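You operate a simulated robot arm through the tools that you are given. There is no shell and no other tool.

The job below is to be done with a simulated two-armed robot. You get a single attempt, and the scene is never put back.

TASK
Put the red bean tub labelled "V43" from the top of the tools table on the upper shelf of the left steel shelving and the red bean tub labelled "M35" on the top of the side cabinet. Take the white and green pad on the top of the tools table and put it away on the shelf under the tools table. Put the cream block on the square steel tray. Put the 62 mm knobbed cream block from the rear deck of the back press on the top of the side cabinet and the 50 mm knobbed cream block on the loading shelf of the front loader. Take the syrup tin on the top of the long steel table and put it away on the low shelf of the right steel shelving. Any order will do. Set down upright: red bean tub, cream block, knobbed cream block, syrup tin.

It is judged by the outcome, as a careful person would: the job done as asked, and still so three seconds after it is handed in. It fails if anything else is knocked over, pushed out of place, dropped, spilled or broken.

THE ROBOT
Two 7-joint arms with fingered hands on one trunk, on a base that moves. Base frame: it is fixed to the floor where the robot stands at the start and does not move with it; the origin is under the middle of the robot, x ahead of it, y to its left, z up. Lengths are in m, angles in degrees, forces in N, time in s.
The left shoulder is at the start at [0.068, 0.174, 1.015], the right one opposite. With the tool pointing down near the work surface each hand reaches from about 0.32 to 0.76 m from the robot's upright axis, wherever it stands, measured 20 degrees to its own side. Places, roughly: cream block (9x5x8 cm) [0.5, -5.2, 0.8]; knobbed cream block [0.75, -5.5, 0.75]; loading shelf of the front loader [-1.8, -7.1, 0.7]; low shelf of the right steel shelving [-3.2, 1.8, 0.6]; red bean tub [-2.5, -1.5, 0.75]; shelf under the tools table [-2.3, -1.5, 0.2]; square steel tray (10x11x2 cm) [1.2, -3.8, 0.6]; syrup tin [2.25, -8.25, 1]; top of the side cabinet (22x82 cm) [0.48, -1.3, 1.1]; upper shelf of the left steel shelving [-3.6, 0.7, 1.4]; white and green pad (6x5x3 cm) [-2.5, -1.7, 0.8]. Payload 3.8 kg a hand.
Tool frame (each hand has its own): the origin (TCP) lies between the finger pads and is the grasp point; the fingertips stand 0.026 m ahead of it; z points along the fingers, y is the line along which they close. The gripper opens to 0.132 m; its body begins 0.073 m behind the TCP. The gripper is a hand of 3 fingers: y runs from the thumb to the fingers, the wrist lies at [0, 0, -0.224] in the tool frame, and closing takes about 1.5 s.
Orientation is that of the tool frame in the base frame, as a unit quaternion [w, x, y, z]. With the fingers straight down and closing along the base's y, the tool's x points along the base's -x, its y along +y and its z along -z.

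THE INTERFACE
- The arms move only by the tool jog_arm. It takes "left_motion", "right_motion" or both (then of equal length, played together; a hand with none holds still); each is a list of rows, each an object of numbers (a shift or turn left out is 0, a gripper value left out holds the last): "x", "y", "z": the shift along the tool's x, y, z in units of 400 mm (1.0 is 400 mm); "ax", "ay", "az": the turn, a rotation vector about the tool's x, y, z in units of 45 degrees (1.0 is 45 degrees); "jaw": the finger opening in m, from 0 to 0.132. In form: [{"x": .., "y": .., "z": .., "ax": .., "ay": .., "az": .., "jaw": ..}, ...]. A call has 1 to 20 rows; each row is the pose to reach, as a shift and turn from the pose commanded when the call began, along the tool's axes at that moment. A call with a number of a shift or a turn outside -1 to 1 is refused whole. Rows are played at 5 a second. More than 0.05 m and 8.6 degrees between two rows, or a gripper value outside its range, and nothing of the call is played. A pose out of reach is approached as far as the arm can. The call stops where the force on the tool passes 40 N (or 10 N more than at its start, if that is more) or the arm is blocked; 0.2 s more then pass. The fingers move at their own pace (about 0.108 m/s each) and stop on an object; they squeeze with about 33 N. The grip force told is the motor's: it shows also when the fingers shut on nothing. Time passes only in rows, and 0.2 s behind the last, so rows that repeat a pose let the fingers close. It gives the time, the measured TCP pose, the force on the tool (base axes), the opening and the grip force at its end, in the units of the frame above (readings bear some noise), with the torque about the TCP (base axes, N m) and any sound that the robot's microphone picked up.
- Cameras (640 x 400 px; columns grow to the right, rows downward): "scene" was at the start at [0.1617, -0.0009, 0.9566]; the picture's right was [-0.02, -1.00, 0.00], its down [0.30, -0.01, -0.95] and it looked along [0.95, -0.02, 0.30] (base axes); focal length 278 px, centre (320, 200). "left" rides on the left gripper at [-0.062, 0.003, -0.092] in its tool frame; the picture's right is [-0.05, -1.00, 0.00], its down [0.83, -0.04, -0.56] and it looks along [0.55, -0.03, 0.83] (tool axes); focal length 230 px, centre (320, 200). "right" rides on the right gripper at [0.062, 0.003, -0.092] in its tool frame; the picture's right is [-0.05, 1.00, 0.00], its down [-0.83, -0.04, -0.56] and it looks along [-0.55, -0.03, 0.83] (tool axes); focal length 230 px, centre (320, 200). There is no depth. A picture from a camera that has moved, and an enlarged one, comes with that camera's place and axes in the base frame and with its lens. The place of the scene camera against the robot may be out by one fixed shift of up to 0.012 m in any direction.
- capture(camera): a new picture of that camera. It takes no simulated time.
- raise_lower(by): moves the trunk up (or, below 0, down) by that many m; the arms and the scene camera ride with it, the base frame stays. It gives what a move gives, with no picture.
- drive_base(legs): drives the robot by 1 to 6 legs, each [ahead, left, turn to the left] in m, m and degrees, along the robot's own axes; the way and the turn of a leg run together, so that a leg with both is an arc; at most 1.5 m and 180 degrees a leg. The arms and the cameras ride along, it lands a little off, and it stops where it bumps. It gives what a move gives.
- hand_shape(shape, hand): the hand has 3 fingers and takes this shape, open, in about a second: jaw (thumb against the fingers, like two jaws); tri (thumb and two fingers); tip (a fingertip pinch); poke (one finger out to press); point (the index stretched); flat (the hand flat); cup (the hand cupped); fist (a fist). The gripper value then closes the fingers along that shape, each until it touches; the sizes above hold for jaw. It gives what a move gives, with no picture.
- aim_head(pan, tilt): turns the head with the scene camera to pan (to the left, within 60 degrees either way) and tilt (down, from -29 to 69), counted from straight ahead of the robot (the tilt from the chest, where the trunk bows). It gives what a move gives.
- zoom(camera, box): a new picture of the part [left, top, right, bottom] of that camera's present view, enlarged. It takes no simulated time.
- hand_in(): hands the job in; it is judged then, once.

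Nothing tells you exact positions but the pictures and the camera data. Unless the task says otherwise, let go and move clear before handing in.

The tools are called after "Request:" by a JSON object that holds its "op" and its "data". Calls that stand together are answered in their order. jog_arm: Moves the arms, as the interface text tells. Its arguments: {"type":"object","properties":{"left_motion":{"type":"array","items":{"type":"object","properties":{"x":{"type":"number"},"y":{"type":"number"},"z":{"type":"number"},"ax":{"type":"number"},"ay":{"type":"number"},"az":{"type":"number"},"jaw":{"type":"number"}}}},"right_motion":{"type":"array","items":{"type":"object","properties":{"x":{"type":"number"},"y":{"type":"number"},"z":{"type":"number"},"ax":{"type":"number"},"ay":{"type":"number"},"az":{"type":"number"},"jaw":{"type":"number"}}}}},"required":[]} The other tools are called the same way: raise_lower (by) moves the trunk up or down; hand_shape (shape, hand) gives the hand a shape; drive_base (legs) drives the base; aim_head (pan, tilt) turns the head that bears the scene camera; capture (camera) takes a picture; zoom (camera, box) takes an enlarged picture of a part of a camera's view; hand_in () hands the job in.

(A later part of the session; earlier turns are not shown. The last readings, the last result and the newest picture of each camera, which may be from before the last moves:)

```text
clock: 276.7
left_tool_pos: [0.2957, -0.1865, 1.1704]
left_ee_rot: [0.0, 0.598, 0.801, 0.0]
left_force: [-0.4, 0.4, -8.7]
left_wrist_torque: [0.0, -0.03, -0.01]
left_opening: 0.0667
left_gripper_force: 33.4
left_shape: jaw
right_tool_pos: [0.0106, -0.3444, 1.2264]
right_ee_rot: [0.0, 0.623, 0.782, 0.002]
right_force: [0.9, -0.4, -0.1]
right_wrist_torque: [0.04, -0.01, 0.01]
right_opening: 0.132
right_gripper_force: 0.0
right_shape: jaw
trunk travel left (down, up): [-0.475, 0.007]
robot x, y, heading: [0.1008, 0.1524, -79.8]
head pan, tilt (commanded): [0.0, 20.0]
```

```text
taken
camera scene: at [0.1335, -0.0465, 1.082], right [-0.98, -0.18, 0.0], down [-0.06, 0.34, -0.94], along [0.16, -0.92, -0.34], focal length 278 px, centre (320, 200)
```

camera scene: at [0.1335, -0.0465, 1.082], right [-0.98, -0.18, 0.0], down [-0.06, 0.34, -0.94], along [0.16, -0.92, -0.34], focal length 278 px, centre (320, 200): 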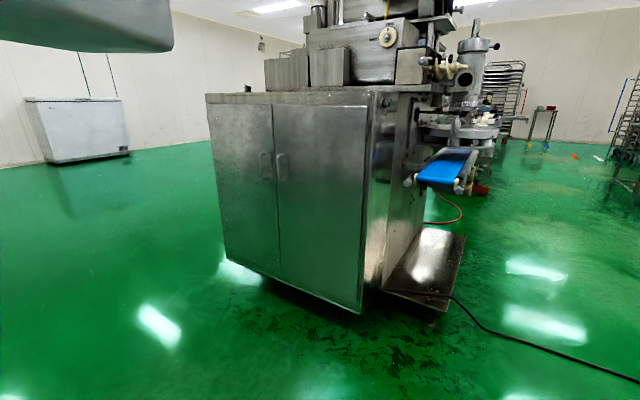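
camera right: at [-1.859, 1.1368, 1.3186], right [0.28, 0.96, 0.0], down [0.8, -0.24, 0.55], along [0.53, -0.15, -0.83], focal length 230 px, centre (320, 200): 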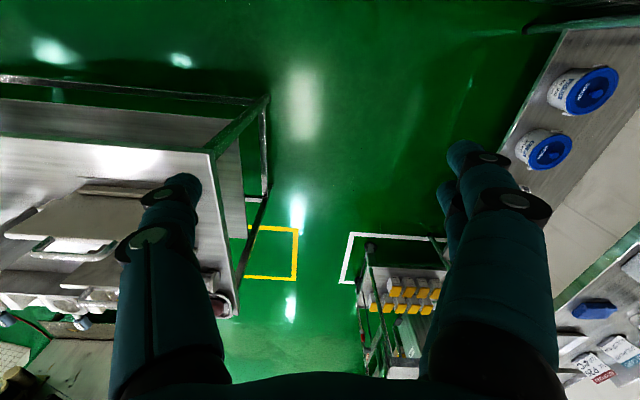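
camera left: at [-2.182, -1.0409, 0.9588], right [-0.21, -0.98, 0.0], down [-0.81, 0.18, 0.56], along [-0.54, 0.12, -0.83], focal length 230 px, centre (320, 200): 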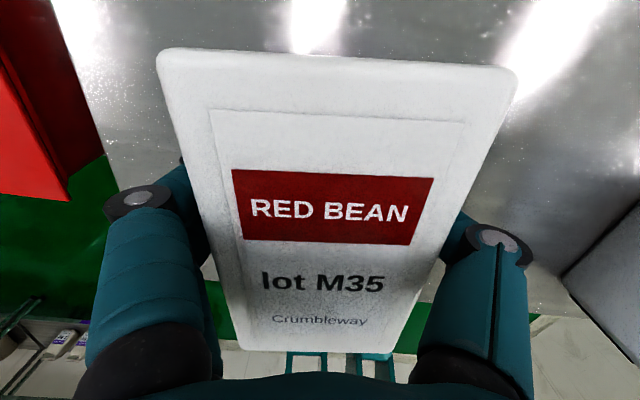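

I see the side cabinet's door face; its top is at about z 1.06-1.08, level with my camera. I turn square to it and strafe left to stand before it.

Request:
{"op": "drive_base", "data": {"legs": [[0, 0, -31.6], [0, 0.95, 0], [0.3, 0, 0]]}}

Request:
{"op": "aim_head", "data": {"pan": 0, "tilt": 10}}

Request:
{"op": "capture", "data": {"camera": "scene"}}

Request:
{"op": "capture", "data": {"camera": "right"}}

```text
clock: 288.7
left_tool_pos: [0.8874, -0.8674, 1.1704]
left_ee_rot: [0.0, 0.792, 0.611, 0.0]
left_force: [0.5, -0.4, -8.5]
left_wrist_torque: [-0.03, -0.01, -0.01]
left_opening: 0.067
left_gripper_force: 32.9
left_shape: jaw
right_tool_pos: [0.5625, -0.855, 1.2253]
right_ee_rot: [0.002, 0.811, 0.586, 0.001]
right_force: [-1.3, -0.6, 0.3]
right_wrist_torque: [-0.02, 0.02, 0.02]
right_opening: 0.1318
right_gripper_force: 0.1
right_shape: jaw
trunk travel left (down, up): [-0.475, 0.007]
robot x, y, heading: [0.8977, -0.478, -111.1]
head pan, tilt (commanded): [0.0, 20.0]
```

```text
clock: 289.4
left_tool_pos: [0.8882, -0.8684, 1.1697]
left_ee_rot: [0.0, 0.792, 0.61, 0.0]
left_force: [0.5, -0.5, -8.4]
left_wrist_torque: [-0.06, 0.0, 0.01]
left_opening: 0.0667
left_gripper_force: 33.0
left_shape: jaw
right_tool_pos: [0.562, -0.8563, 1.2255]
right_ee_rot: [0.001, 0.811, 0.585, 0.002]
right_force: [0.2, -0.5, 0.2]
right_wrist_torque: [-0.01, 0.02, 0.01]
right_opening: 0.1319
right_gripper_force: 0.1
right_shape: jaw
trunk travel left (down, up): [-0.475, 0.007]
robot x, y, heading: [0.8983, -0.4804, -110.9]
head pan, tilt (commanded): [0.0, 10.0]
```

```text
taken
camera scene: at [0.8208, -0.6672, 1.0982], right [-0.93, 0.36, 0.0], down [0.06, 0.16, -0.98], along [-0.36, -0.92, -0.17], focal length 278 px, centre (320, 200)
```

scene: 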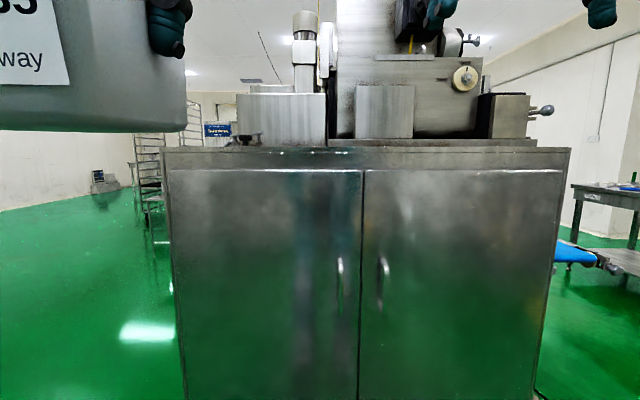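

```text
taken
camera right: at [0.5837, -0.7984, 1.3185], right [0.93, -0.36, 0.0], down [-0.3, -0.78, 0.55], along [-0.2, -0.52, -0.83], focal length 230 px, centre (320, 200)
```

right: 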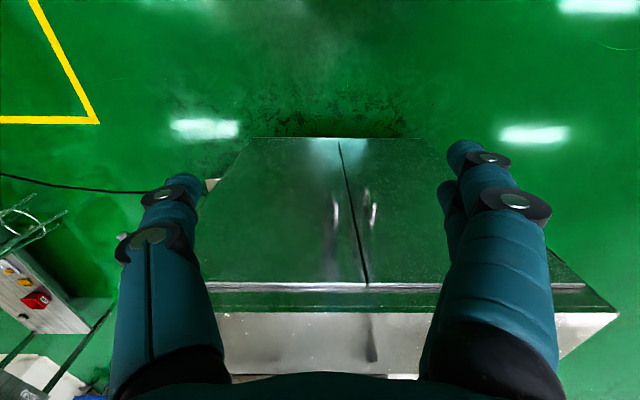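

The cabinet top is at about z 1.09 with its front edge about 0.6 m ahead of the camera, and the strip looks free. I raise both hands 9 cm before approaching.

Request:
{"op": "jog_arm", "data": {"left_motion": [{"z": -0.06}, {"z": -0.12}, {"z": -0.18}, {"z": -0.23}, {"z": -0.23}], "right_motion": [{"z": -0.06}, {"z": -0.12}, {"z": -0.18}, {"z": -0.23}, {"z": -0.23}]}}

Request:
{"op": "drive_base", "data": {"legs": [[0.3, 0, 0]]}}

Request:
{"op": "capture", "data": {"camera": "right"}}

Request:
{"op": "capture", "data": {"camera": "scene"}}

```text
clock: 290.6
left_tool_pos: [0.8873, -0.8707, 1.262]
left_ee_rot: [0.0, 0.793, 0.609, 0.001]
left_force: [0.2, 0.0, -8.8]
left_wrist_torque: [0.01, -0.01, -0.04]
left_opening: 0.0665
left_gripper_force: 33.1
left_shape: jaw
right_tool_pos: [0.5619, -0.8553, 1.3173]
right_ee_rot: [0.001, 0.811, 0.585, 0.001]
right_force: [0.0, 0.0, -0.7]
right_wrist_torque: [0.03, 0.0, 0.04]
right_opening: 0.1318
right_gripper_force: 0.1
right_shape: jaw
trunk travel left (down, up): [-0.475, 0.007]
robot x, y, heading: [0.9015, -0.4783, -111.3]
head pan, tilt (commanded): [0.0, 10.0]
```

```text
clock: 292.7
left_tool_pos: [0.7761, -1.1551, 1.2627]
left_ee_rot: [0.0, 0.793, 0.61, 0.0]
left_force: [0.0, -0.5, -8.3]
left_wrist_torque: [-0.02, 0.01, 0.0]
left_opening: 0.0666
left_gripper_force: 33.3
left_shape: jaw
right_tool_pos: [0.4502, -1.1398, 1.3195]
right_ee_rot: [0.002, 0.811, 0.584, 0.001]
right_force: [-0.3, -0.5, -0.3]
right_wrist_torque: [0.0, 0.03, -0.05]
right_opening: 0.1319
right_gripper_force: 0.1
right_shape: jaw
trunk travel left (down, up): [-0.475, 0.007]
robot x, y, heading: [0.7873, -0.7651, -111.3]
head pan, tilt (commanded): [0.0, 10.0]
```

```text
taken
camera right: at [0.472, -1.0827, 1.4111], right [0.93, -0.37, 0.0], down [-0.31, -0.77, 0.56], along [-0.2, -0.52, -0.83], focal length 230 px, centre (320, 200)
```

right: 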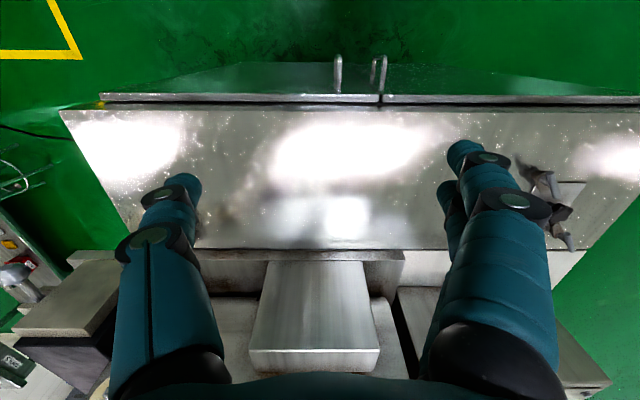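

```text
taken
camera scene: at [0.7096, -0.9523, 1.0987], right [-0.93, 0.36, 0.0], down [0.06, 0.16, -0.98], along [-0.36, -0.92, -0.17], focal length 278 px, centre (320, 200)
```

scene: 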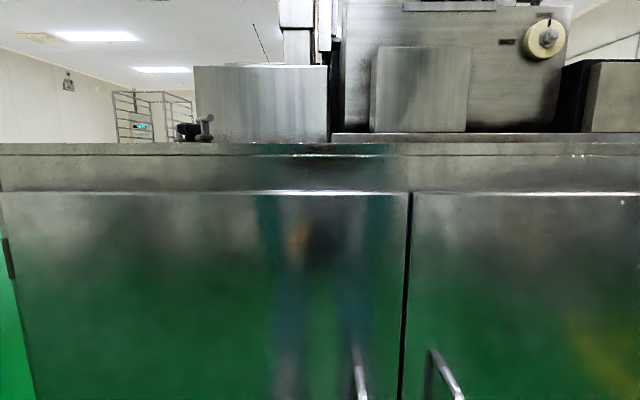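

Request:
{"op": "zoom", "data": {"camera": "right", "box": [440, 100, 640, 260]}}

Request:
{"op": "zoom", "data": {"camera": "scene", "box": [120, 80, 360, 180]}}

```text
2.50 times, centred on (540, 180) of right
camera zoom: at [0.472, -1.0827, 1.4111], right [0.93, -0.37, 0.0], down [-0.31, -0.77, 0.56], along [-0.2, -0.52, -0.83], focal length 575 px, centre (-230, 250)
```

zoom: 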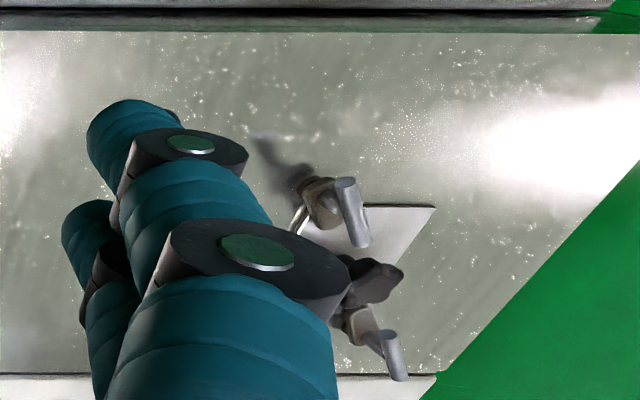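

```text
2.67 times, centred on (240, 130) of scene
camera zoom: at [0.7096, -0.9523, 1.0987], right [-0.93, 0.36, 0.0], down [0.06, 0.16, -0.98], along [-0.36, -0.92, -0.17], focal length 740 px, centre (533, 387)
```

zoom: 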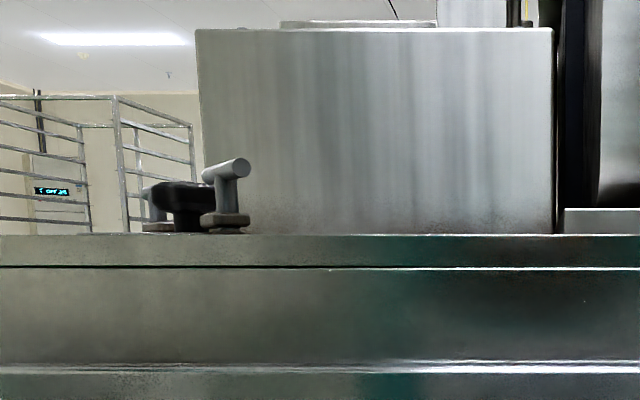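

A plate with small valve handles sits at the left end of the strip, so I shift right to use the free middle part for M35.

Request:
{"op": "drive_base", "data": {"legs": [[0, -0.29, 0]]}}

Request:
{"op": "jog_arm", "data": {"left_motion": [{"x": -0.08}, {"x": -0.16}, {"x": -0.24}, {"x": -0.32}, {"x": -0.4}, {"x": -0.48}, {"x": -0.56}, {"x": -0.56}]}}

Request:
{"op": "capture", "data": {"camera": "right"}}

Request:
{"op": "capture", "data": {"camera": "left"}}

Request:
{"op": "capture", "data": {"camera": "scene"}}

```text
clock: 295.8
left_tool_pos: [0.5133, -1.0533, 1.263]
left_ee_rot: [-0.001, 0.792, 0.61, 0.001]
left_force: [-0.7, -0.3, -8.2]
left_wrist_torque: [-0.01, 0.0, -0.01]
left_opening: 0.0667
left_gripper_force: 33.1
left_shape: jaw
right_tool_pos: [0.1868, -1.0404, 1.3184]
right_ee_rot: [0.002, 0.81, 0.586, 0.001]
right_force: [-0.2, 0.0, 0.0]
right_wrist_torque: [0.02, -0.02, 0.0]
right_opening: 0.1321
right_gripper_force: 0.1
right_shape: jaw
trunk travel left (down, up): [-0.475, 0.007]
robot x, y, heading: [0.5246, -0.6611, -110.8]
head pan, tilt (commanded): [0.0, 10.0]
```

```text
clock: 297.6
left_tool_pos: [0.4621, -1.2593, 1.2604]
left_ee_rot: [0.0, 0.792, 0.611, 0.0]
left_force: [0.5, 0.3, -8.0]
left_wrist_torque: [-0.05, 0.04, -0.02]
left_opening: 0.0667
left_gripper_force: 33.0
left_shape: jaw
left hand out of reach, approached as far as the arm can: row 7, 8
right_tool_pos: [0.1883, -1.0402, 1.3193]
right_ee_rot: [0.001, 0.81, 0.586, 0.001]
right_force: [-0.3, 0.0, -0.2]
right_wrist_torque: [0.02, 0.04, -0.01]
right_opening: 0.132
right_gripper_force: 0.1
right_shape: jaw
trunk travel left (down, up): [-0.475, 0.007]
robot x, y, heading: [0.52, -0.665, -111.3]
head pan, tilt (commanded): [0.0, 10.0]
```

```text
taken
camera right: at [0.2104, -0.9825, 1.411], right [0.93, -0.36, 0.0], down [-0.3, -0.78, 0.55], along [-0.2, -0.52, -0.83], focal length 230 px, centre (320, 200)
```

right: 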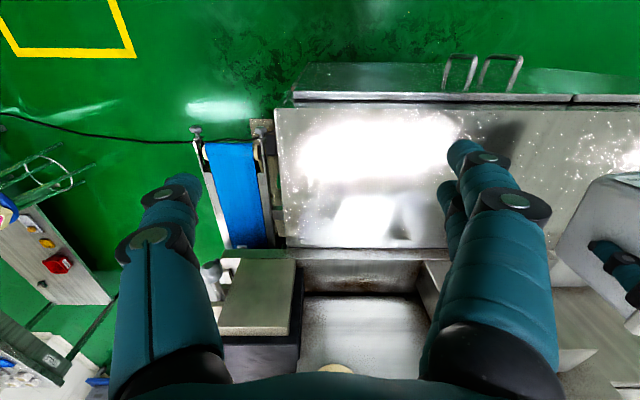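

```text
taken
camera left: at [0.4484, -1.3193, 1.3532], right [-0.98, 0.2, 0.0], down [0.17, 0.81, 0.56], along [0.11, 0.54, -0.83], focal length 230 px, centre (320, 200)
```

left: 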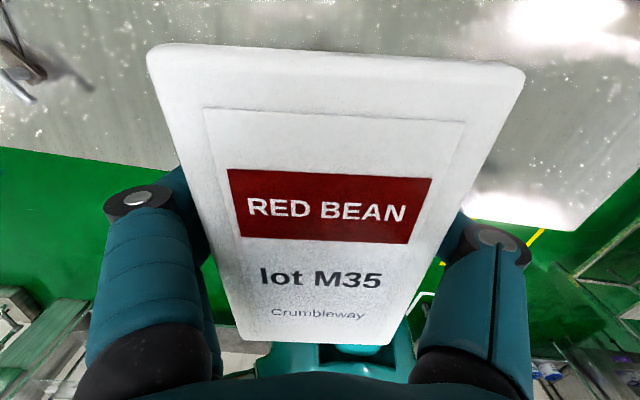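

```text
taken
camera scene: at [0.4471, -0.8507, 1.0985], right [-0.93, 0.36, 0.0], down [0.06, 0.16, -0.98], along [-0.35, -0.92, -0.17], focal length 278 px, centre (320, 200)
```

scene: 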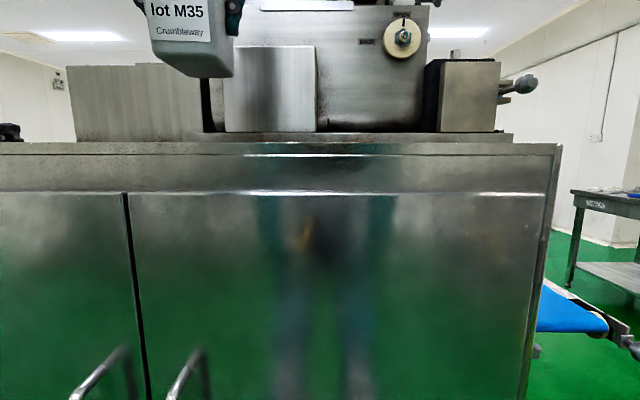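

M35 is over the strip, about 2.5 cm inside the front edge. I lower it, pushing slightly further in.

Request:
{"op": "jog_arm", "data": {"left_motion": [{"z": 0.06, "x": -0.01}, {"z": 0.12, "x": -0.03}, {"z": 0.17, "x": -0.05}, {"z": 0.2, "x": -0.05}, {"z": 0.2, "x": -0.05}]}}

Request:
{"op": "capture", "data": {"camera": "scene"}}

Request:
{"op": "capture", "data": {"camera": "right"}}

```text
clock: 298.8
left_tool_pos: [0.4532, -1.28, 1.1811]
left_ee_rot: [0.0, 0.791, 0.612, 0.0]
left_force: [0.6, -0.2, -7.7]
left_wrist_torque: [-0.02, -0.05, 0.02]
left_opening: 0.0666
left_gripper_force: 33.2
left_shape: jaw
right_tool_pos: [0.1867, -1.0398, 1.3182]
right_ee_rot: [0.002, 0.81, 0.586, 0.001]
right_force: [0.8, -0.4, -0.3]
right_wrist_torque: [0.0, -0.03, 0.01]
right_opening: 0.1318
right_gripper_force: 0.1
right_shape: jaw
trunk travel left (down, up): [-0.475, 0.007]
robot x, y, heading: [0.5235, -0.6611, -111.4]
head pan, tilt (commanded): [0.0, 10.0]
```

```text
taken
camera scene: at [0.4454, -0.8505, 1.0984], right [-0.93, 0.36, 0.0], down [0.06, 0.16, -0.98], along [-0.35, -0.92, -0.17], focal length 278 px, centre (320, 200)
```

scene: 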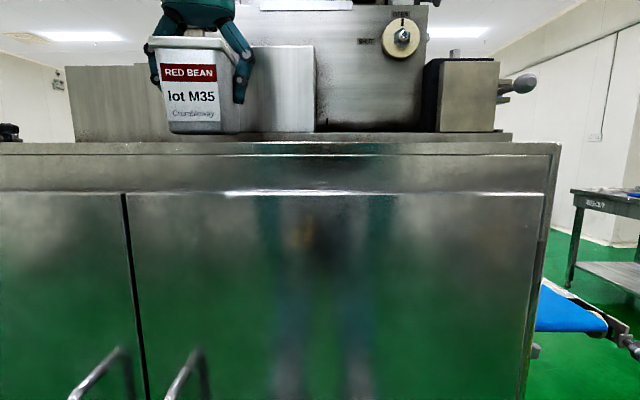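

```text
taken
camera right: at [0.2082, -0.9822, 1.4106], right [0.93, -0.36, 0.0], down [-0.3, -0.78, 0.55], along [-0.2, -0.52, -0.83], focal length 230 px, centre (320, 200)
```

right: 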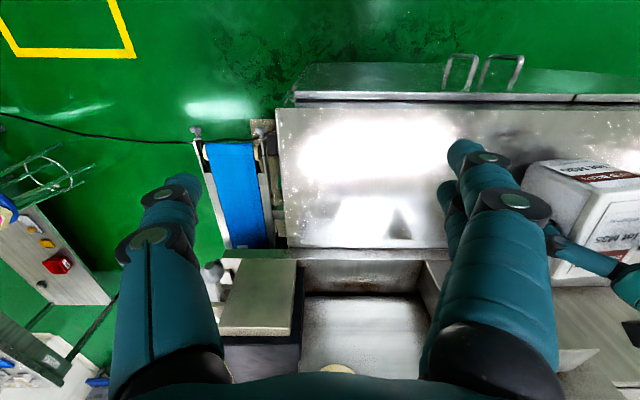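

Request:
{"op": "jog_arm", "data": {"left_motion": [{"z": 0.01}, {"z": 0.02}, {"z": 0.028}, {"z": 0.034}, {"z": 0.034}]}}

Request:
{"op": "zoom", "data": {"camera": "scene", "box": [100, 0, 340, 180]}}

```text
clock: 300.0
left_tool_pos: [0.4539, -1.2783, 1.1689]
left_ee_rot: [0.0, 0.792, 0.611, 0.0]
left_force: [-0.5, -0.7, -6.4]
left_wrist_torque: [0.06, -0.1, 0.0]
left_opening: 0.0667
left_gripper_force: 32.6
left_shape: jaw
right_tool_pos: [0.1859, -1.0394, 1.318]
right_ee_rot: [0.001, 0.81, 0.586, 0.001]
right_force: [-0.2, 0.0, 0.3]
right_wrist_torque: [0.02, -0.01, 0.0]
right_opening: 0.1319
right_gripper_force: 0.1
right_shape: jaw
trunk travel left (down, up): [-0.475, 0.007]
robot x, y, heading: [0.5209, -0.6667, -111.0]
head pan, tilt (commanded): [0.0, 10.0]
```

```text
2.22 times, centred on (220, 90) of scene
camera zoom: at [0.4457, -0.8506, 1.0984], right [-0.93, 0.36, 0.0], down [0.06, 0.16, -0.98], along [-0.35, -0.92, -0.17], focal length 617 px, centre (542, 444)
```

zoom: 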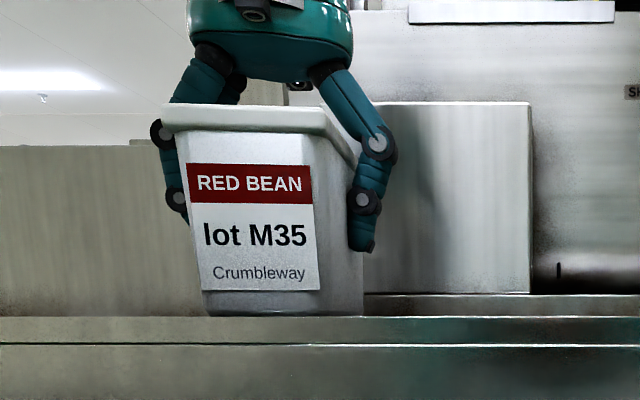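

Request:
{"op": "jog_arm", "data": {"left_motion": [{"z": 0.005}, {"z": 0.01}, {"z": 0.01}]}}

```text
clock: 300.8
left_tool_pos: [0.4545, -1.2776, 1.1656]
left_ee_rot: [0.001, 0.792, 0.611, -0.001]
left_force: [-3.0, -3.5, 10.8]
left_wrist_torque: [-0.01, -0.32, -0.02]
left_opening: 0.0665
left_gripper_force: 32.7
left_shape: jaw
right_tool_pos: [0.1864, -1.0385, 1.3195]
right_ee_rot: [0.002, 0.81, 0.586, 0.0]
right_force: [0.3, 0.1, 0.7]
right_wrist_torque: [0.01, 0.02, 0.02]
right_opening: 0.1319
right_gripper_force: 0.1
right_shape: jaw
trunk travel left (down, up): [-0.475, 0.007]
robot x, y, heading: [0.5204, -0.6612, -111.2]
head pan, tilt (commanded): [0.0, 10.0]
```

M35 stands on the cabinet top. I release it and lift the hand away.

Request:
{"op": "jog_arm", "data": {"left_motion": [{"jaw": 0.09, "z": -0.003}, {"jaw": 0.132, "z": -0.005}, {"jaw": 0.132, "z": -0.005}, {"jaw": 0.132, "z": -0.005}, {"jaw": 0.132, "z": -0.005}, {"z": -0.08}, {"z": -0.16}, {"z": -0.24}, {"z": -0.32}, {"z": -0.36}, {"z": -0.36}]}}

Request:
{"op": "capture", "data": {"camera": "scene"}}

Request:
{"op": "capture", "data": {"camera": "left"}}

```text
clock: 303.2
left_tool_pos: [0.4584, -1.2528, 1.2719]
left_ee_rot: [0.0, 0.792, 0.61, -0.001]
left_force: [-0.7, -0.1, 0.7]
left_wrist_torque: [0.0, 0.02, -0.01]
left_opening: 0.1319
left_gripper_force: 0.0
left_shape: jaw
left hand out of reach, approached as far as the arm can: row 7, 8, 9, 10, 11
right_tool_pos: [0.186, -1.0392, 1.3183]
right_ee_rot: [0.001, 0.81, 0.587, 0.0]
right_force: [-0.6, 1.4, -0.6]
right_wrist_torque: [0.0, 0.01, 0.04]
right_opening: 0.132
right_gripper_force: 0.1
right_shape: jaw
trunk travel left (down, up): [-0.475, 0.007]
robot x, y, heading: [0.5242, -0.6617, -110.9]
head pan, tilt (commanded): [0.0, 10.0]
```

```text
taken
camera scene: at [0.4459, -0.85, 1.0985], right [-0.93, 0.36, 0.0], down [0.06, 0.16, -0.98], along [-0.35, -0.92, -0.17], focal length 278 px, centre (320, 200)
```

scene: 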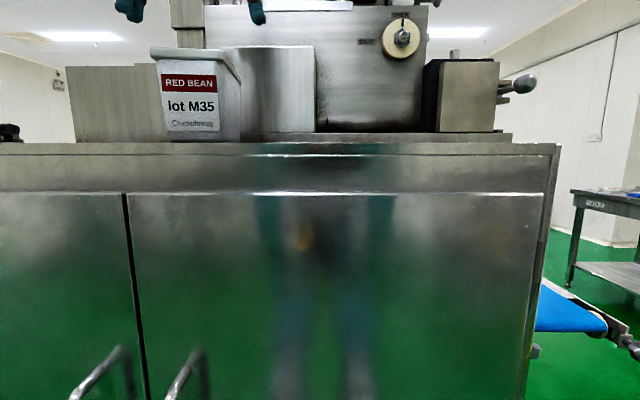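

```text
taken
camera left: at [0.4459, -1.312, 1.365], right [-0.98, 0.2, 0.0], down [0.17, 0.81, 0.55], along [0.11, 0.54, -0.83], focal length 230 px, centre (320, 200)
```

left: 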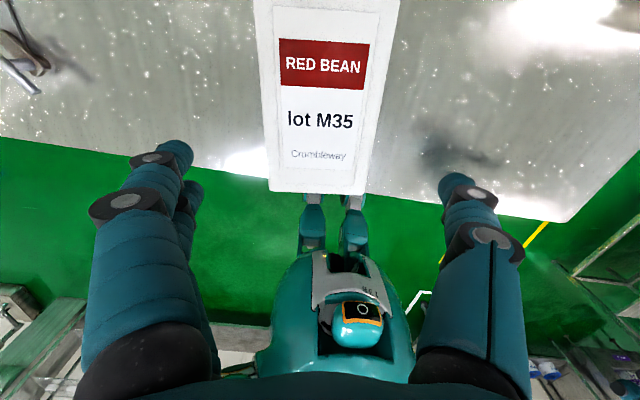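

M35 is placed upright. I back away and move along to look down the other side of the machine line.

Request:
{"op": "drive_base", "data": {"legs": [[-0.4, 0, 0], [0, 1.3, 0]]}}

Request:
{"op": "aim_head", "data": {"pan": 0, "tilt": 12}}

Request:
{"op": "capture", "data": {"camera": "scene"}}

Request:
{"op": "aim_head", "data": {"pan": 40, "tilt": 12}}

Request:
{"op": "capture", "data": {"camera": "scene"}}

```text
clock: 317.1
left_tool_pos: [1.8336, -1.3695, 1.2727]
left_ee_rot: [0.0, 0.797, 0.605, 0.0]
left_force: [0.5, -0.8, 0.4]
left_wrist_torque: [-0.01, 0.01, -0.02]
left_opening: 0.1319
left_gripper_force: 0.1
left_shape: jaw
right_tool_pos: [1.5639, -1.1521, 1.3196]
right_ee_rot: [0.001, 0.814, 0.58, 0.0]
right_force: [0.6, -0.4, 0.3]
right_wrist_torque: [0.01, 0.01, -0.01]
right_opening: 0.1319
right_gripper_force: 0.0
right_shape: jaw
trunk travel left (down, up): [-0.475, 0.007]
robot x, y, heading: [1.906, -0.7752, -111.7]
head pan, tilt (commanded): [0.0, 10.0]
```

```text
clock: 317.8
left_tool_pos: [1.8339, -1.3684, 1.273]
left_ee_rot: [0.0, 0.797, 0.604, 0.0]
left_force: [-1.3, 0.3, 0.1]
left_wrist_torque: [-0.02, 0.02, 0.02]
left_opening: 0.132
left_gripper_force: 0.1
left_shape: jaw
right_tool_pos: [1.565, -1.1535, 1.3182]
right_ee_rot: [0.001, 0.814, 0.58, 0.002]
right_force: [-0.6, -0.3, -0.3]
right_wrist_torque: [0.02, -0.04, 0.02]
right_opening: 0.1318
right_gripper_force: 0.0
right_shape: jaw
trunk travel left (down, up): [-0.475, 0.007]
robot x, y, heading: [1.909, -0.781, -111.9]
head pan, tilt (commanded): [0.0, 12.0]
```

```text
taken
camera scene: at [1.8267, -0.9673, 1.0952], right [-0.93, 0.37, 0.0], down [0.08, 0.19, -0.98], along [-0.37, -0.91, -0.21], focal length 278 px, centre (320, 200)
```

scene: 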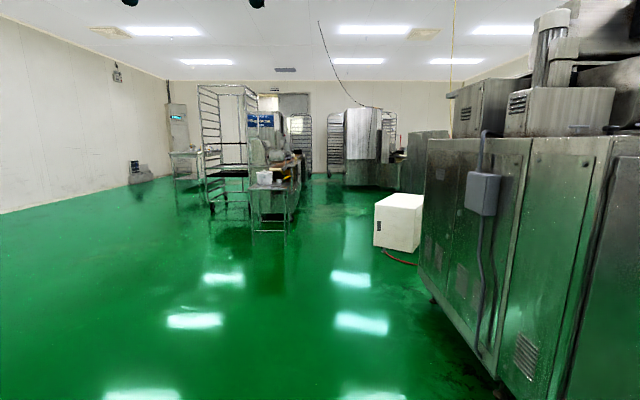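

```text
clock: 318.8
left_tool_pos: [1.8329, -1.3693, 1.2728]
left_ee_rot: [0.0, 0.797, 0.604, 0.001]
left_force: [0.2, -0.1, 0.0]
left_wrist_torque: [0.0, 0.02, 0.02]
left_opening: 0.1318
left_gripper_force: 0.1
left_shape: jaw
right_tool_pos: [1.5644, -1.1517, 1.3184]
right_ee_rot: [0.001, 0.815, 0.579, 0.001]
right_force: [0.7, 0.1, 0.1]
right_wrist_torque: [-0.01, 0.02, 0.04]
right_opening: 0.132
right_gripper_force: 0.1
right_shape: jaw
trunk travel left (down, up): [-0.475, 0.007]
robot x, y, heading: [1.9068, -0.7823, -112.0]
head pan, tilt (commanded): [40.0, 12.0]
```

```text
taken
camera scene: at [1.8903, -0.9695, 1.0952], right [-0.95, -0.31, 0.0], down [-0.06, 0.2, -0.98], along [0.3, -0.93, -0.21], focal length 278 px, centre (320, 200)
```

scene: 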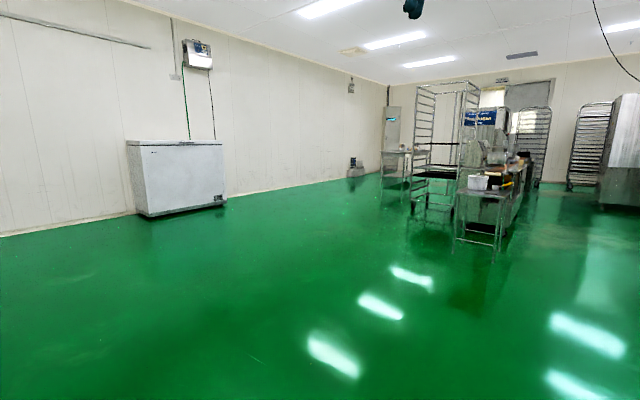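

I now see a small stand with trays ahead (near [1.2,-3.8]) in front of another machine, which should be the back press. I drive closer along this lane.

Request:
{"op": "drive_base", "data": {"legs": [[1.5, 0, 0], [0.4, 0, 0]]}}

Request:
{"op": "aim_head", "data": {"pan": 0, "tilt": 20}}

Request:
{"op": "capture", "data": {"camera": "scene"}}

Request:
{"op": "aim_head", "data": {"pan": 35, "tilt": 20}}

Request:
{"op": "capture", "data": {"camera": "scene"}}

```text
clock: 328.3
left_tool_pos: [1.1264, -3.1217, 1.2734]
left_ee_rot: [0.001, 0.797, 0.604, 0.0]
left_force: [0.1, -0.4, 0.2]
left_wrist_torque: [0.01, -0.02, 0.01]
left_opening: 0.1319
left_gripper_force: 0.1
left_shape: jaw
right_tool_pos: [0.8581, -2.9057, 1.3193]
right_ee_rot: [0.002, 0.815, 0.58, 0.002]
right_force: [-0.6, -0.8, -0.1]
right_wrist_torque: [-0.03, 0.02, 0.01]
right_opening: 0.1319
right_gripper_force: 0.1
right_shape: jaw
trunk travel left (down, up): [-0.475, 0.007]
robot x, y, heading: [1.199, -2.5351, -112.0]
head pan, tilt (commanded): [40.0, 12.0]
```

```text
clock: 329.4
left_tool_pos: [1.127, -3.1225, 1.2743]
left_ee_rot: [0.0, 0.796, 0.605, 0.0]
left_force: [-0.2, 0.4, 0.3]
left_wrist_torque: [-0.01, 0.04, 0.03]
left_opening: 0.1318
left_gripper_force: 0.0
left_shape: jaw
right_tool_pos: [0.8579, -2.9059, 1.3184]
right_ee_rot: [0.001, 0.815, 0.579, 0.001]
right_force: [-0.8, -0.3, 1.0]
right_wrist_torque: [-0.02, 0.01, -0.01]
right_opening: 0.1322
right_gripper_force: 0.1
right_shape: jaw
trunk travel left (down, up): [-0.475, 0.007]
robot x, y, heading: [1.1991, -2.5349, -111.9]
head pan, tilt (commanded): [0.0, 20.0]
```

```text
taken
camera scene: at [1.1204, -2.7207, 1.0822], right [-0.93, 0.37, 0.0], down [0.13, 0.32, -0.94], along [-0.35, -0.87, -0.34], focal length 278 px, centre (320, 200)
```

scene: 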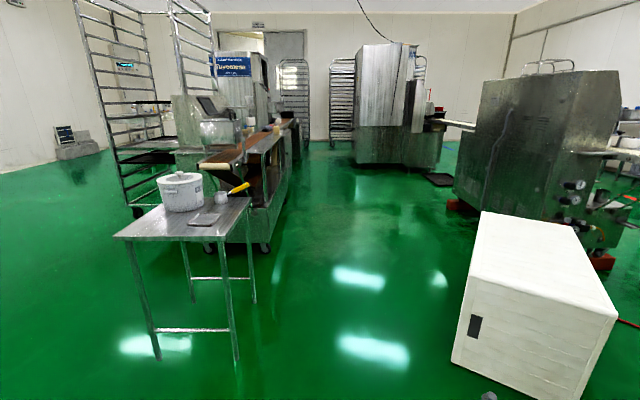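

```text
clock: 330.4
left_tool_pos: [1.1265, -3.1225, 1.2728]
left_ee_rot: [0.0, 0.797, 0.604, 0.0]
left_force: [0.8, -0.1, -1.4]
left_wrist_torque: [-0.01, -0.01, 0.0]
left_opening: 0.1322
left_gripper_force: 0.0
left_shape: jaw
right_tool_pos: [0.8576, -2.907, 1.3181]
right_ee_rot: [0.002, 0.815, 0.58, 0.001]
right_force: [0.2, -0.5, 0.7]
right_wrist_torque: [0.05, -0.03, -0.01]
right_opening: 0.1319
right_gripper_force: 0.1
right_shape: jaw
trunk travel left (down, up): [-0.475, 0.007]
robot x, y, heading: [1.1998, -2.5369, -111.8]
head pan, tilt (commanded): [35.0, 20.0]
```

```text
taken
camera scene: at [1.176, -2.7251, 1.0822], right [-0.97, -0.22, 0.0], down [-0.08, 0.33, -0.94], along [0.21, -0.92, -0.34], focal length 278 px, centre (320, 200)
```

scene: 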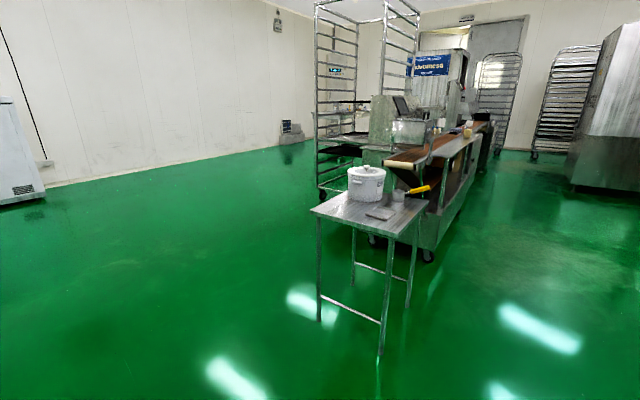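

Request:
{"op": "aim_head", "data": {"pan": 8, "tilt": 15}}

Request:
{"op": "zoom", "data": {"camera": "scene", "box": [140, 20, 460, 240]}}

```text
clock: 331.3
left_tool_pos: [1.126, -3.1222, 1.2732]
left_ee_rot: [0.0, 0.797, 0.604, 0.0]
left_force: [-0.5, 0.8, -1.0]
left_wrist_torque: [0.02, 0.0, -0.01]
left_opening: 0.132
left_gripper_force: 0.0
left_shape: jaw
right_tool_pos: [0.8579, -2.9062, 1.3193]
right_ee_rot: [0.002, 0.815, 0.58, 0.001]
right_force: [0.4, -0.4, 0.2]
right_wrist_torque: [0.01, -0.03, -0.01]
right_opening: 0.132
right_gripper_force: 0.0
right_shape: jaw
trunk travel left (down, up): [-0.475, 0.007]
robot x, y, heading: [1.203, -2.5322, -112.0]
head pan, tilt (commanded): [8.0, 15.0]
```

```text
1.82 times, centred on (300, 130) of scene
camera zoom: at [1.1327, -2.725, 1.0903], right [-0.97, 0.24, 0.0], down [0.06, 0.25, -0.97], along [-0.23, -0.94, -0.26], focal length 505 px, centre (356, 327)
```

zoom: 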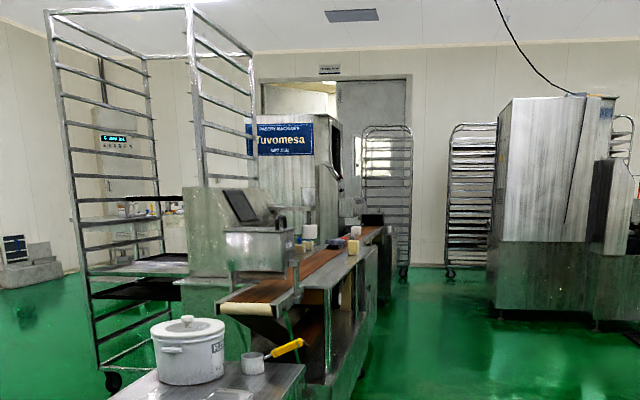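

The small stand holds the pot and the square steel tray, and the back press with the cream pieces is behind it; a lane about 0.9 m wide runs between the stand and the white box. I shift right slightly and drive along the lane.

Request:
{"op": "drive_base", "data": {"legs": [[0, -0.14, 0], [1.5, 0, 0], [0.5, 0, 0]]}}

Request:
{"op": "aim_head", "data": {"pan": 30, "tilt": 20}}

Request:
{"op": "capture", "data": {"camera": "scene"}}

Request:
{"op": "aim_head", "data": {"pan": -10, "tilt": 20}}

Request:
{"op": "capture", "data": {"camera": "scene"}}

```text
clock: 342.7
left_tool_pos: [0.2217, -4.9091, 1.2736]
left_ee_rot: [0.001, 0.802, 0.597, -0.001]
left_force: [0.0, -0.2, -0.7]
left_wrist_torque: [0.01, 0.05, -0.01]
left_opening: 0.1321
left_gripper_force: 0.1
left_shape: jaw
right_tool_pos: [-0.0429, -4.6874, 1.3195]
right_ee_rot: [0.002, 0.82, 0.572, 0.0]
right_force: [0.9, 0.3, 0.5]
right_wrist_torque: [-0.03, 0.02, -0.01]
right_opening: 0.1318
right_gripper_force: 0.2
right_shape: jaw
trunk travel left (down, up): [-0.475, 0.007]
robot x, y, heading: [0.3062, -4.3216, -113.0]
head pan, tilt (commanded): [8.0, 15.0]
```

```text
clock: 343.6
left_tool_pos: [0.2212, -4.9077, 1.2736]
left_ee_rot: [0.0, 0.802, 0.598, -0.001]
left_force: [-0.1, 0.2, 0.0]
left_wrist_torque: [-0.03, 0.02, 0.0]
left_opening: 0.1321
left_gripper_force: 0.2
left_shape: jaw
right_tool_pos: [-0.0429, -4.6874, 1.3193]
right_ee_rot: [0.001, 0.82, 0.573, 0.001]
right_force: [1.4, 0.2, 0.7]
right_wrist_torque: [0.04, -0.03, -0.01]
right_opening: 0.132
right_gripper_force: 0.1
right_shape: jaw
trunk travel left (down, up): [-0.475, 0.007]
robot x, y, heading: [0.3059, -4.3193, -113.0]
head pan, tilt (commanded): [30.0, 20.0]
```

```text
taken
camera scene: at [0.2702, -4.5138, 1.0822], right [-0.99, -0.12, 0.0], down [-0.04, 0.34, -0.94], along [0.11, -0.93, -0.34], focal length 278 px, centre (320, 200)
```

scene: 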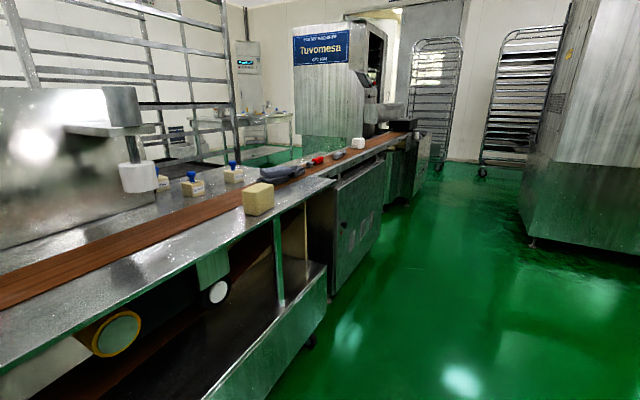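

```text
clock: 344.7
left_tool_pos: [0.2216, -4.9091, 1.2734]
left_ee_rot: [0.0, 0.802, 0.597, -0.001]
left_force: [0.1, 0.4, 0.0]
left_wrist_torque: [-0.01, 0.0, 0.0]
left_opening: 0.1318
left_gripper_force: 0.0
left_shape: jaw
right_tool_pos: [-0.044, -4.6857, 1.3193]
right_ee_rot: [0.002, 0.82, 0.573, 0.001]
right_force: [-0.7, 0.6, 0.2]
right_wrist_torque: [-0.01, 0.01, -0.03]
right_opening: 0.1317
right_gripper_force: 0.0
right_shape: jaw
trunk travel left (down, up): [-0.475, 0.007]
robot x, y, heading: [0.306, -4.3239, -113.1]
head pan, tilt (commanded): [-10.0, 20.0]
```

```text
taken
camera scene: at [0.2082, -4.4995, 1.0822], right [-0.84, 0.54, 0.0], down [0.19, 0.29, -0.94], along [-0.51, -0.79, -0.34], focal length 278 px, centre (320, 200)
```

scene: 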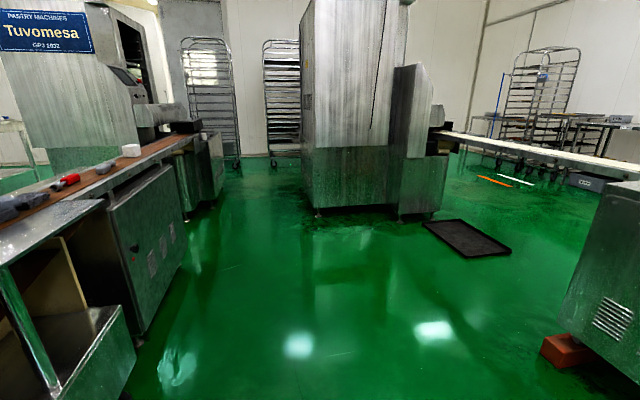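

The cream block is on the near rail of the back press, and three blue-knobbed cream blocks are on the deck behind the belt. I zoom in to read them.

Request:
{"op": "aim_head", "data": {"pan": 30, "tilt": 20}}

Request:
{"op": "zoom", "data": {"camera": "scene", "box": [140, 140, 300, 240]}}

Request:
{"op": "zoom", "data": {"camera": "scene", "box": [145, 155, 205, 205]}}

Request:
{"op": "zoom", "data": {"camera": "scene", "box": [200, 150, 280, 220]}}

```text
clock: 345.7
left_tool_pos: [0.2214, -4.9089, 1.273]
left_ee_rot: [0.0, 0.802, 0.598, -0.001]
left_force: [-0.7, 0.2, -0.2]
left_wrist_torque: [-0.01, -0.01, -0.01]
left_opening: 0.1319
left_gripper_force: 0.2
left_shape: jaw
right_tool_pos: [-0.0436, -4.6866, 1.3183]
right_ee_rot: [0.0, 0.82, 0.572, 0.001]
right_force: [0.0, 0.1, -0.8]
right_wrist_torque: [-0.01, -0.02, 0.0]
right_opening: 0.1319
right_gripper_force: 0.1
right_shape: jaw
trunk travel left (down, up): [-0.475, 0.007]
robot x, y, heading: [0.3045, -4.3218, -113.0]
head pan, tilt (commanded): [30.0, 20.0]
```

```text
4.00 times, centred on (220, 190) of scene
camera zoom: at [0.2701, -4.5139, 1.0822], right [-0.99, -0.12, 0.0], down [-0.04, 0.34, -0.94], along [0.11, -0.93, -0.34], focal length 1111 px, centre (720, 240)
```

zoom: 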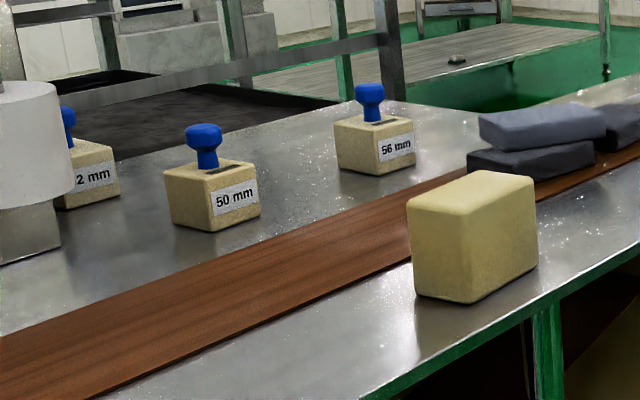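

```text
8.00 times, centred on (175, 180) of scene
camera zoom: at [0.2701, -4.5139, 1.0822], right [-0.99, -0.12, 0.0], down [-0.04, 0.34, -0.94], along [0.11, -0.93, -0.34], focal length 2221 px, centre (1480, 360)
```

zoom: 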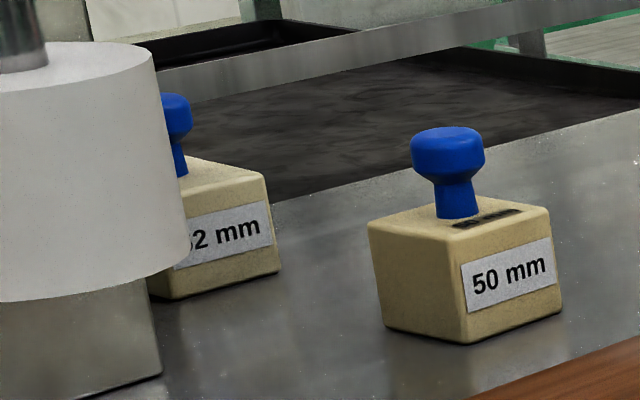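

```text
5.71 times, centred on (240, 185) of scene
camera zoom: at [0.2701, -4.5139, 1.0822], right [-0.99, -0.12, 0.0], down [-0.04, 0.34, -0.94], along [0.11, -0.93, -0.34], focal length 1587 px, centre (777, 286)
```

zoom: 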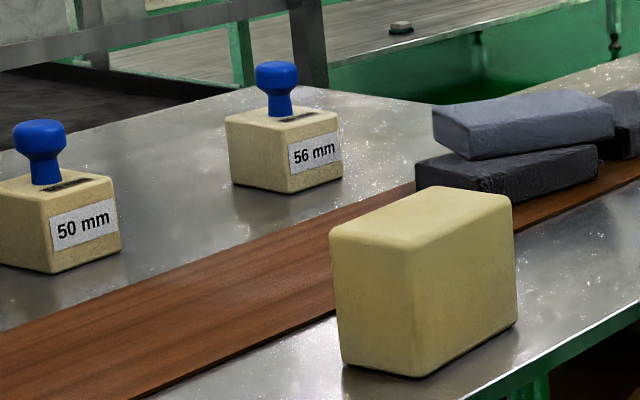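

The blocks read 62 mm (partly hidden by the white press head), 50 mm and 56 mm. I first go for the cream block: drive on along the lane and turn to face the press.

Request:
{"op": "drive_base", "data": {"legs": [[0.62, 0, 0], [0, 0, 91.5]]}}

Request:
{"op": "aim_head", "data": {"pan": 0, "tilt": 30}}

Request:
{"op": "capture", "data": {"camera": "scene"}}

Request:
{"op": "capture", "data": {"camera": "right"}}

Request:
{"op": "capture", "data": {"camera": "left"}}

```text
clock: 353.3
left_tool_pos: [0.642, -4.9821, 1.2734]
left_ee_rot: [0.001, 0.124, 0.992, 0.0]
left_force: [0.0, -0.8, -0.5]
left_wrist_torque: [0.0, 0.0, 0.01]
left_opening: 0.1319
left_gripper_force: 0.0
left_shape: jaw
right_tool_pos: [0.4321, -5.2568, 1.32]
right_ee_rot: [0.0, 0.154, 0.988, 0.001]
right_force: [0.1, 1.1, -0.5]
right_wrist_torque: [0.02, 0.02, -0.01]
right_opening: 0.1318
right_gripper_force: 0.0
right_shape: jaw
trunk travel left (down, up): [-0.475, 0.007]
robot x, y, heading: [0.0523, -4.9212, -20.5]
head pan, tilt (commanded): [30.0, 20.0]
```

```text
clock: 354.2
left_tool_pos: [0.6431, -4.9804, 1.2736]
left_ee_rot: [0.0, 0.124, 0.992, -0.001]
left_force: [-0.2, 0.1, 0.3]
left_wrist_torque: [-0.03, 0.01, -0.03]
left_opening: 0.1319
left_gripper_force: 0.1
left_shape: jaw
right_tool_pos: [0.4317, -5.2568, 1.319]
right_ee_rot: [0.001, 0.155, 0.988, 0.002]
right_force: [0.2, 0.3, 0.4]
right_wrist_torque: [-0.02, -0.01, 0.01]
right_opening: 0.1319
right_gripper_force: 0.1
right_shape: jaw
trunk travel left (down, up): [-0.475, 0.007]
robot x, y, heading: [0.0504, -4.9224, -20.7]
head pan, tilt (commanded): [0.0, 30.0]
```

```text
taken
camera scene: at [0.2339, -4.9919, 1.0662], right [-0.35, -0.94, 0.0], down [-0.47, 0.18, -0.87], along [0.81, -0.3, -0.5], focal length 278 px, centre (320, 200)
```

scene: 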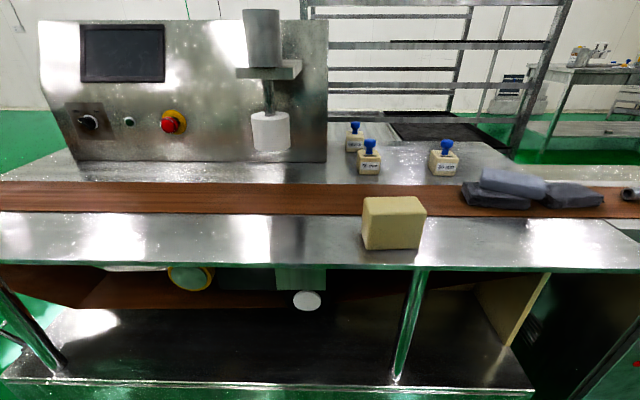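

```text
taken
camera right: at [0.3743, -5.2345, 1.411], right [0.35, 0.94, 0.0], down [0.78, -0.3, 0.56], along [0.52, -0.19, -0.83], focal length 230 px, centre (320, 200)
```

right: 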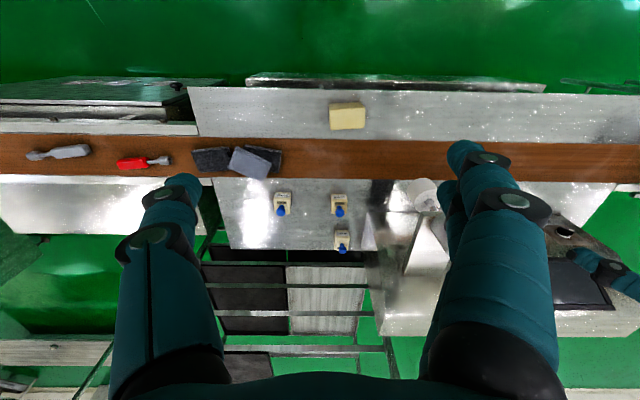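

```text
taken
camera left: at [0.7022, -4.9939, 1.3653], right [-0.19, -0.98, 0.0], down [-0.82, 0.16, 0.55], along [-0.54, 0.11, -0.83], focal length 230 px, centre (320, 200)
```

left: 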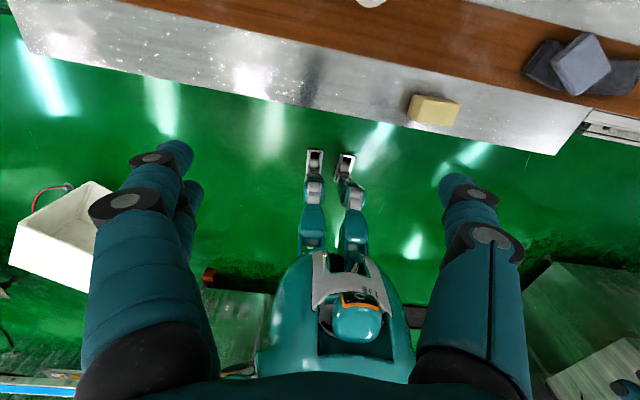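

Request:
{"op": "zoom", "data": {"camera": "scene", "box": [325, 110, 485, 260]}}

Request:
{"op": "zoom", "data": {"camera": "right", "box": [260, 80, 380, 260]}}

```text
2.67 times, centred on (405, 185) of scene
camera zoom: at [0.2339, -4.9919, 1.0662], right [-0.35, -0.94, 0.0], down [-0.47, 0.18, -0.87], along [0.81, -0.3, -0.5], focal length 740 px, centre (93, 240)
```

zoom: 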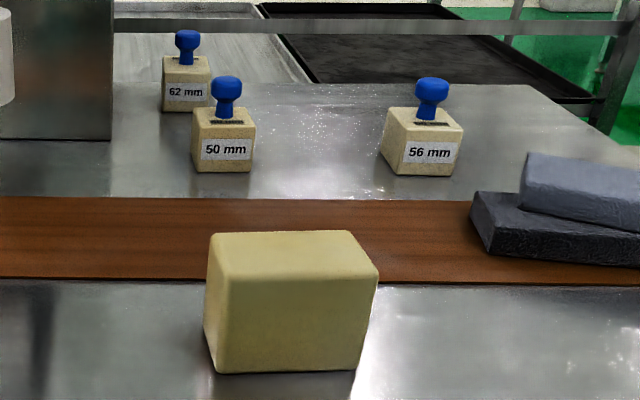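

```text
2.22 times, centred on (320, 170) of right
camera zoom: at [0.3743, -5.2345, 1.411], right [0.35, 0.94, 0.0], down [0.78, -0.3, 0.56], along [0.52, -0.19, -0.83], focal length 511 px, centre (320, 267)
```

zoom: 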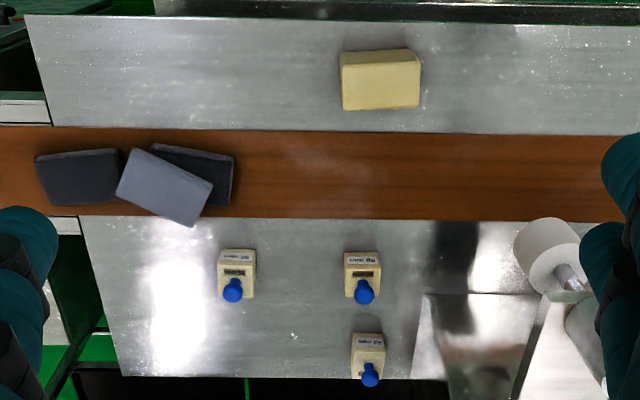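

Deck height is about 0.79; the cream block's centre is near (.53,-5.217) and the far-left knobbed block is the 62 mm one. I bring the right hand above the cream block.

Request:
{"op": "jog_arm", "data": {"right_motion": [{"x": -0.07, "y": 0.06, "az": -0.02}, {"x": -0.14, "y": 0.12, "az": -0.04}, {"x": -0.2036, "y": 0.17, "az": -0.05}, {"x": -0.2036, "y": 0.17, "az": -0.05, "z": 0.1}, {"x": -0.2036, "y": 0.17, "az": -0.05, "z": 0.2}, {"x": -0.2036, "y": 0.17, "az": -0.05, "z": 0.3}, {"x": -0.2036, "y": 0.17, "az": -0.05, "z": 0.4}, {"x": -0.2036, "y": 0.17, "az": -0.05, "z": 0.5}, {"x": -0.2036, "y": 0.17, "az": -0.05, "z": 0.6}, {"x": -0.2036, "y": 0.17, "az": -0.05, "z": 0.7}, {"x": -0.2036, "y": 0.17, "az": -0.05, "z": 0.78}, {"x": -0.2036, "y": 0.17, "az": -0.05, "z": 0.78}]}}

Request:
{"op": "capture", "data": {"camera": "right"}}

Request:
{"op": "capture", "data": {"camera": "scene"}}

```text
clock: 356.8
left_tool_pos: [0.6425, -4.982, 1.2734]
left_ee_rot: [0.001, 0.123, 0.992, 0.0]
left_force: [-0.1, 0.7, 0.6]
left_wrist_torque: [-0.02, 0.04, 0.03]
left_opening: 0.1316
left_gripper_force: 0.0
left_shape: jaw
right_tool_pos: [0.5283, -5.2125, 1.0063]
right_ee_rot: [0.001, 0.135, 0.991, 0.001]
right_force: [-0.4, 1.1, 0.7]
right_wrist_torque: [-0.02, -0.02, 0.02]
right_opening: 0.1318
right_gripper_force: 0.0
right_shape: jaw
right hand out of reach, approached as far as the arm can: row 3
trunk travel left (down, up): [-0.475, 0.007]
robot x, y, heading: [0.0537, -4.9233, -20.9]
head pan, tilt (commanded): [0.0, 30.0]
```

```text
taken
camera right: at [0.4701, -5.1942, 1.0992], right [0.32, 0.95, 0.0], down [0.79, -0.27, 0.56], along [0.53, -0.17, -0.83], focal length 230 px, centre (320, 200)
```

right: 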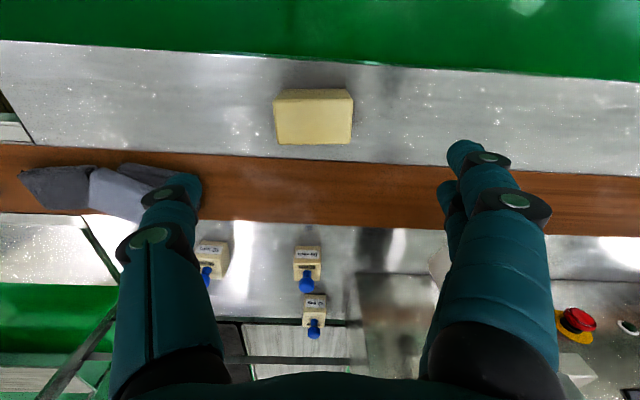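

```text
taken
camera scene: at [0.2337, -4.9918, 1.0663], right [-0.35, -0.94, 0.0], down [-0.47, 0.18, -0.87], along [0.81, -0.3, -0.5], focal length 278 px, centre (320, 200)
```

scene: 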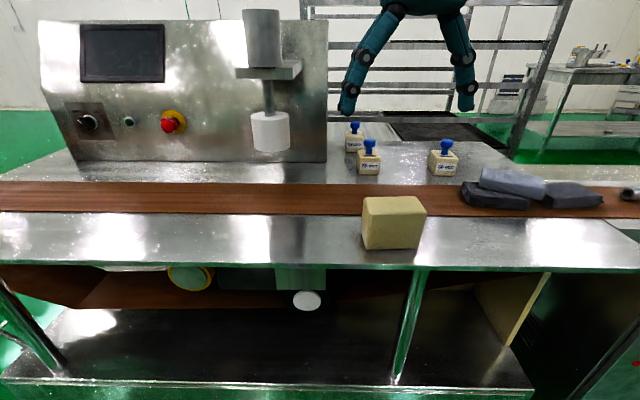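

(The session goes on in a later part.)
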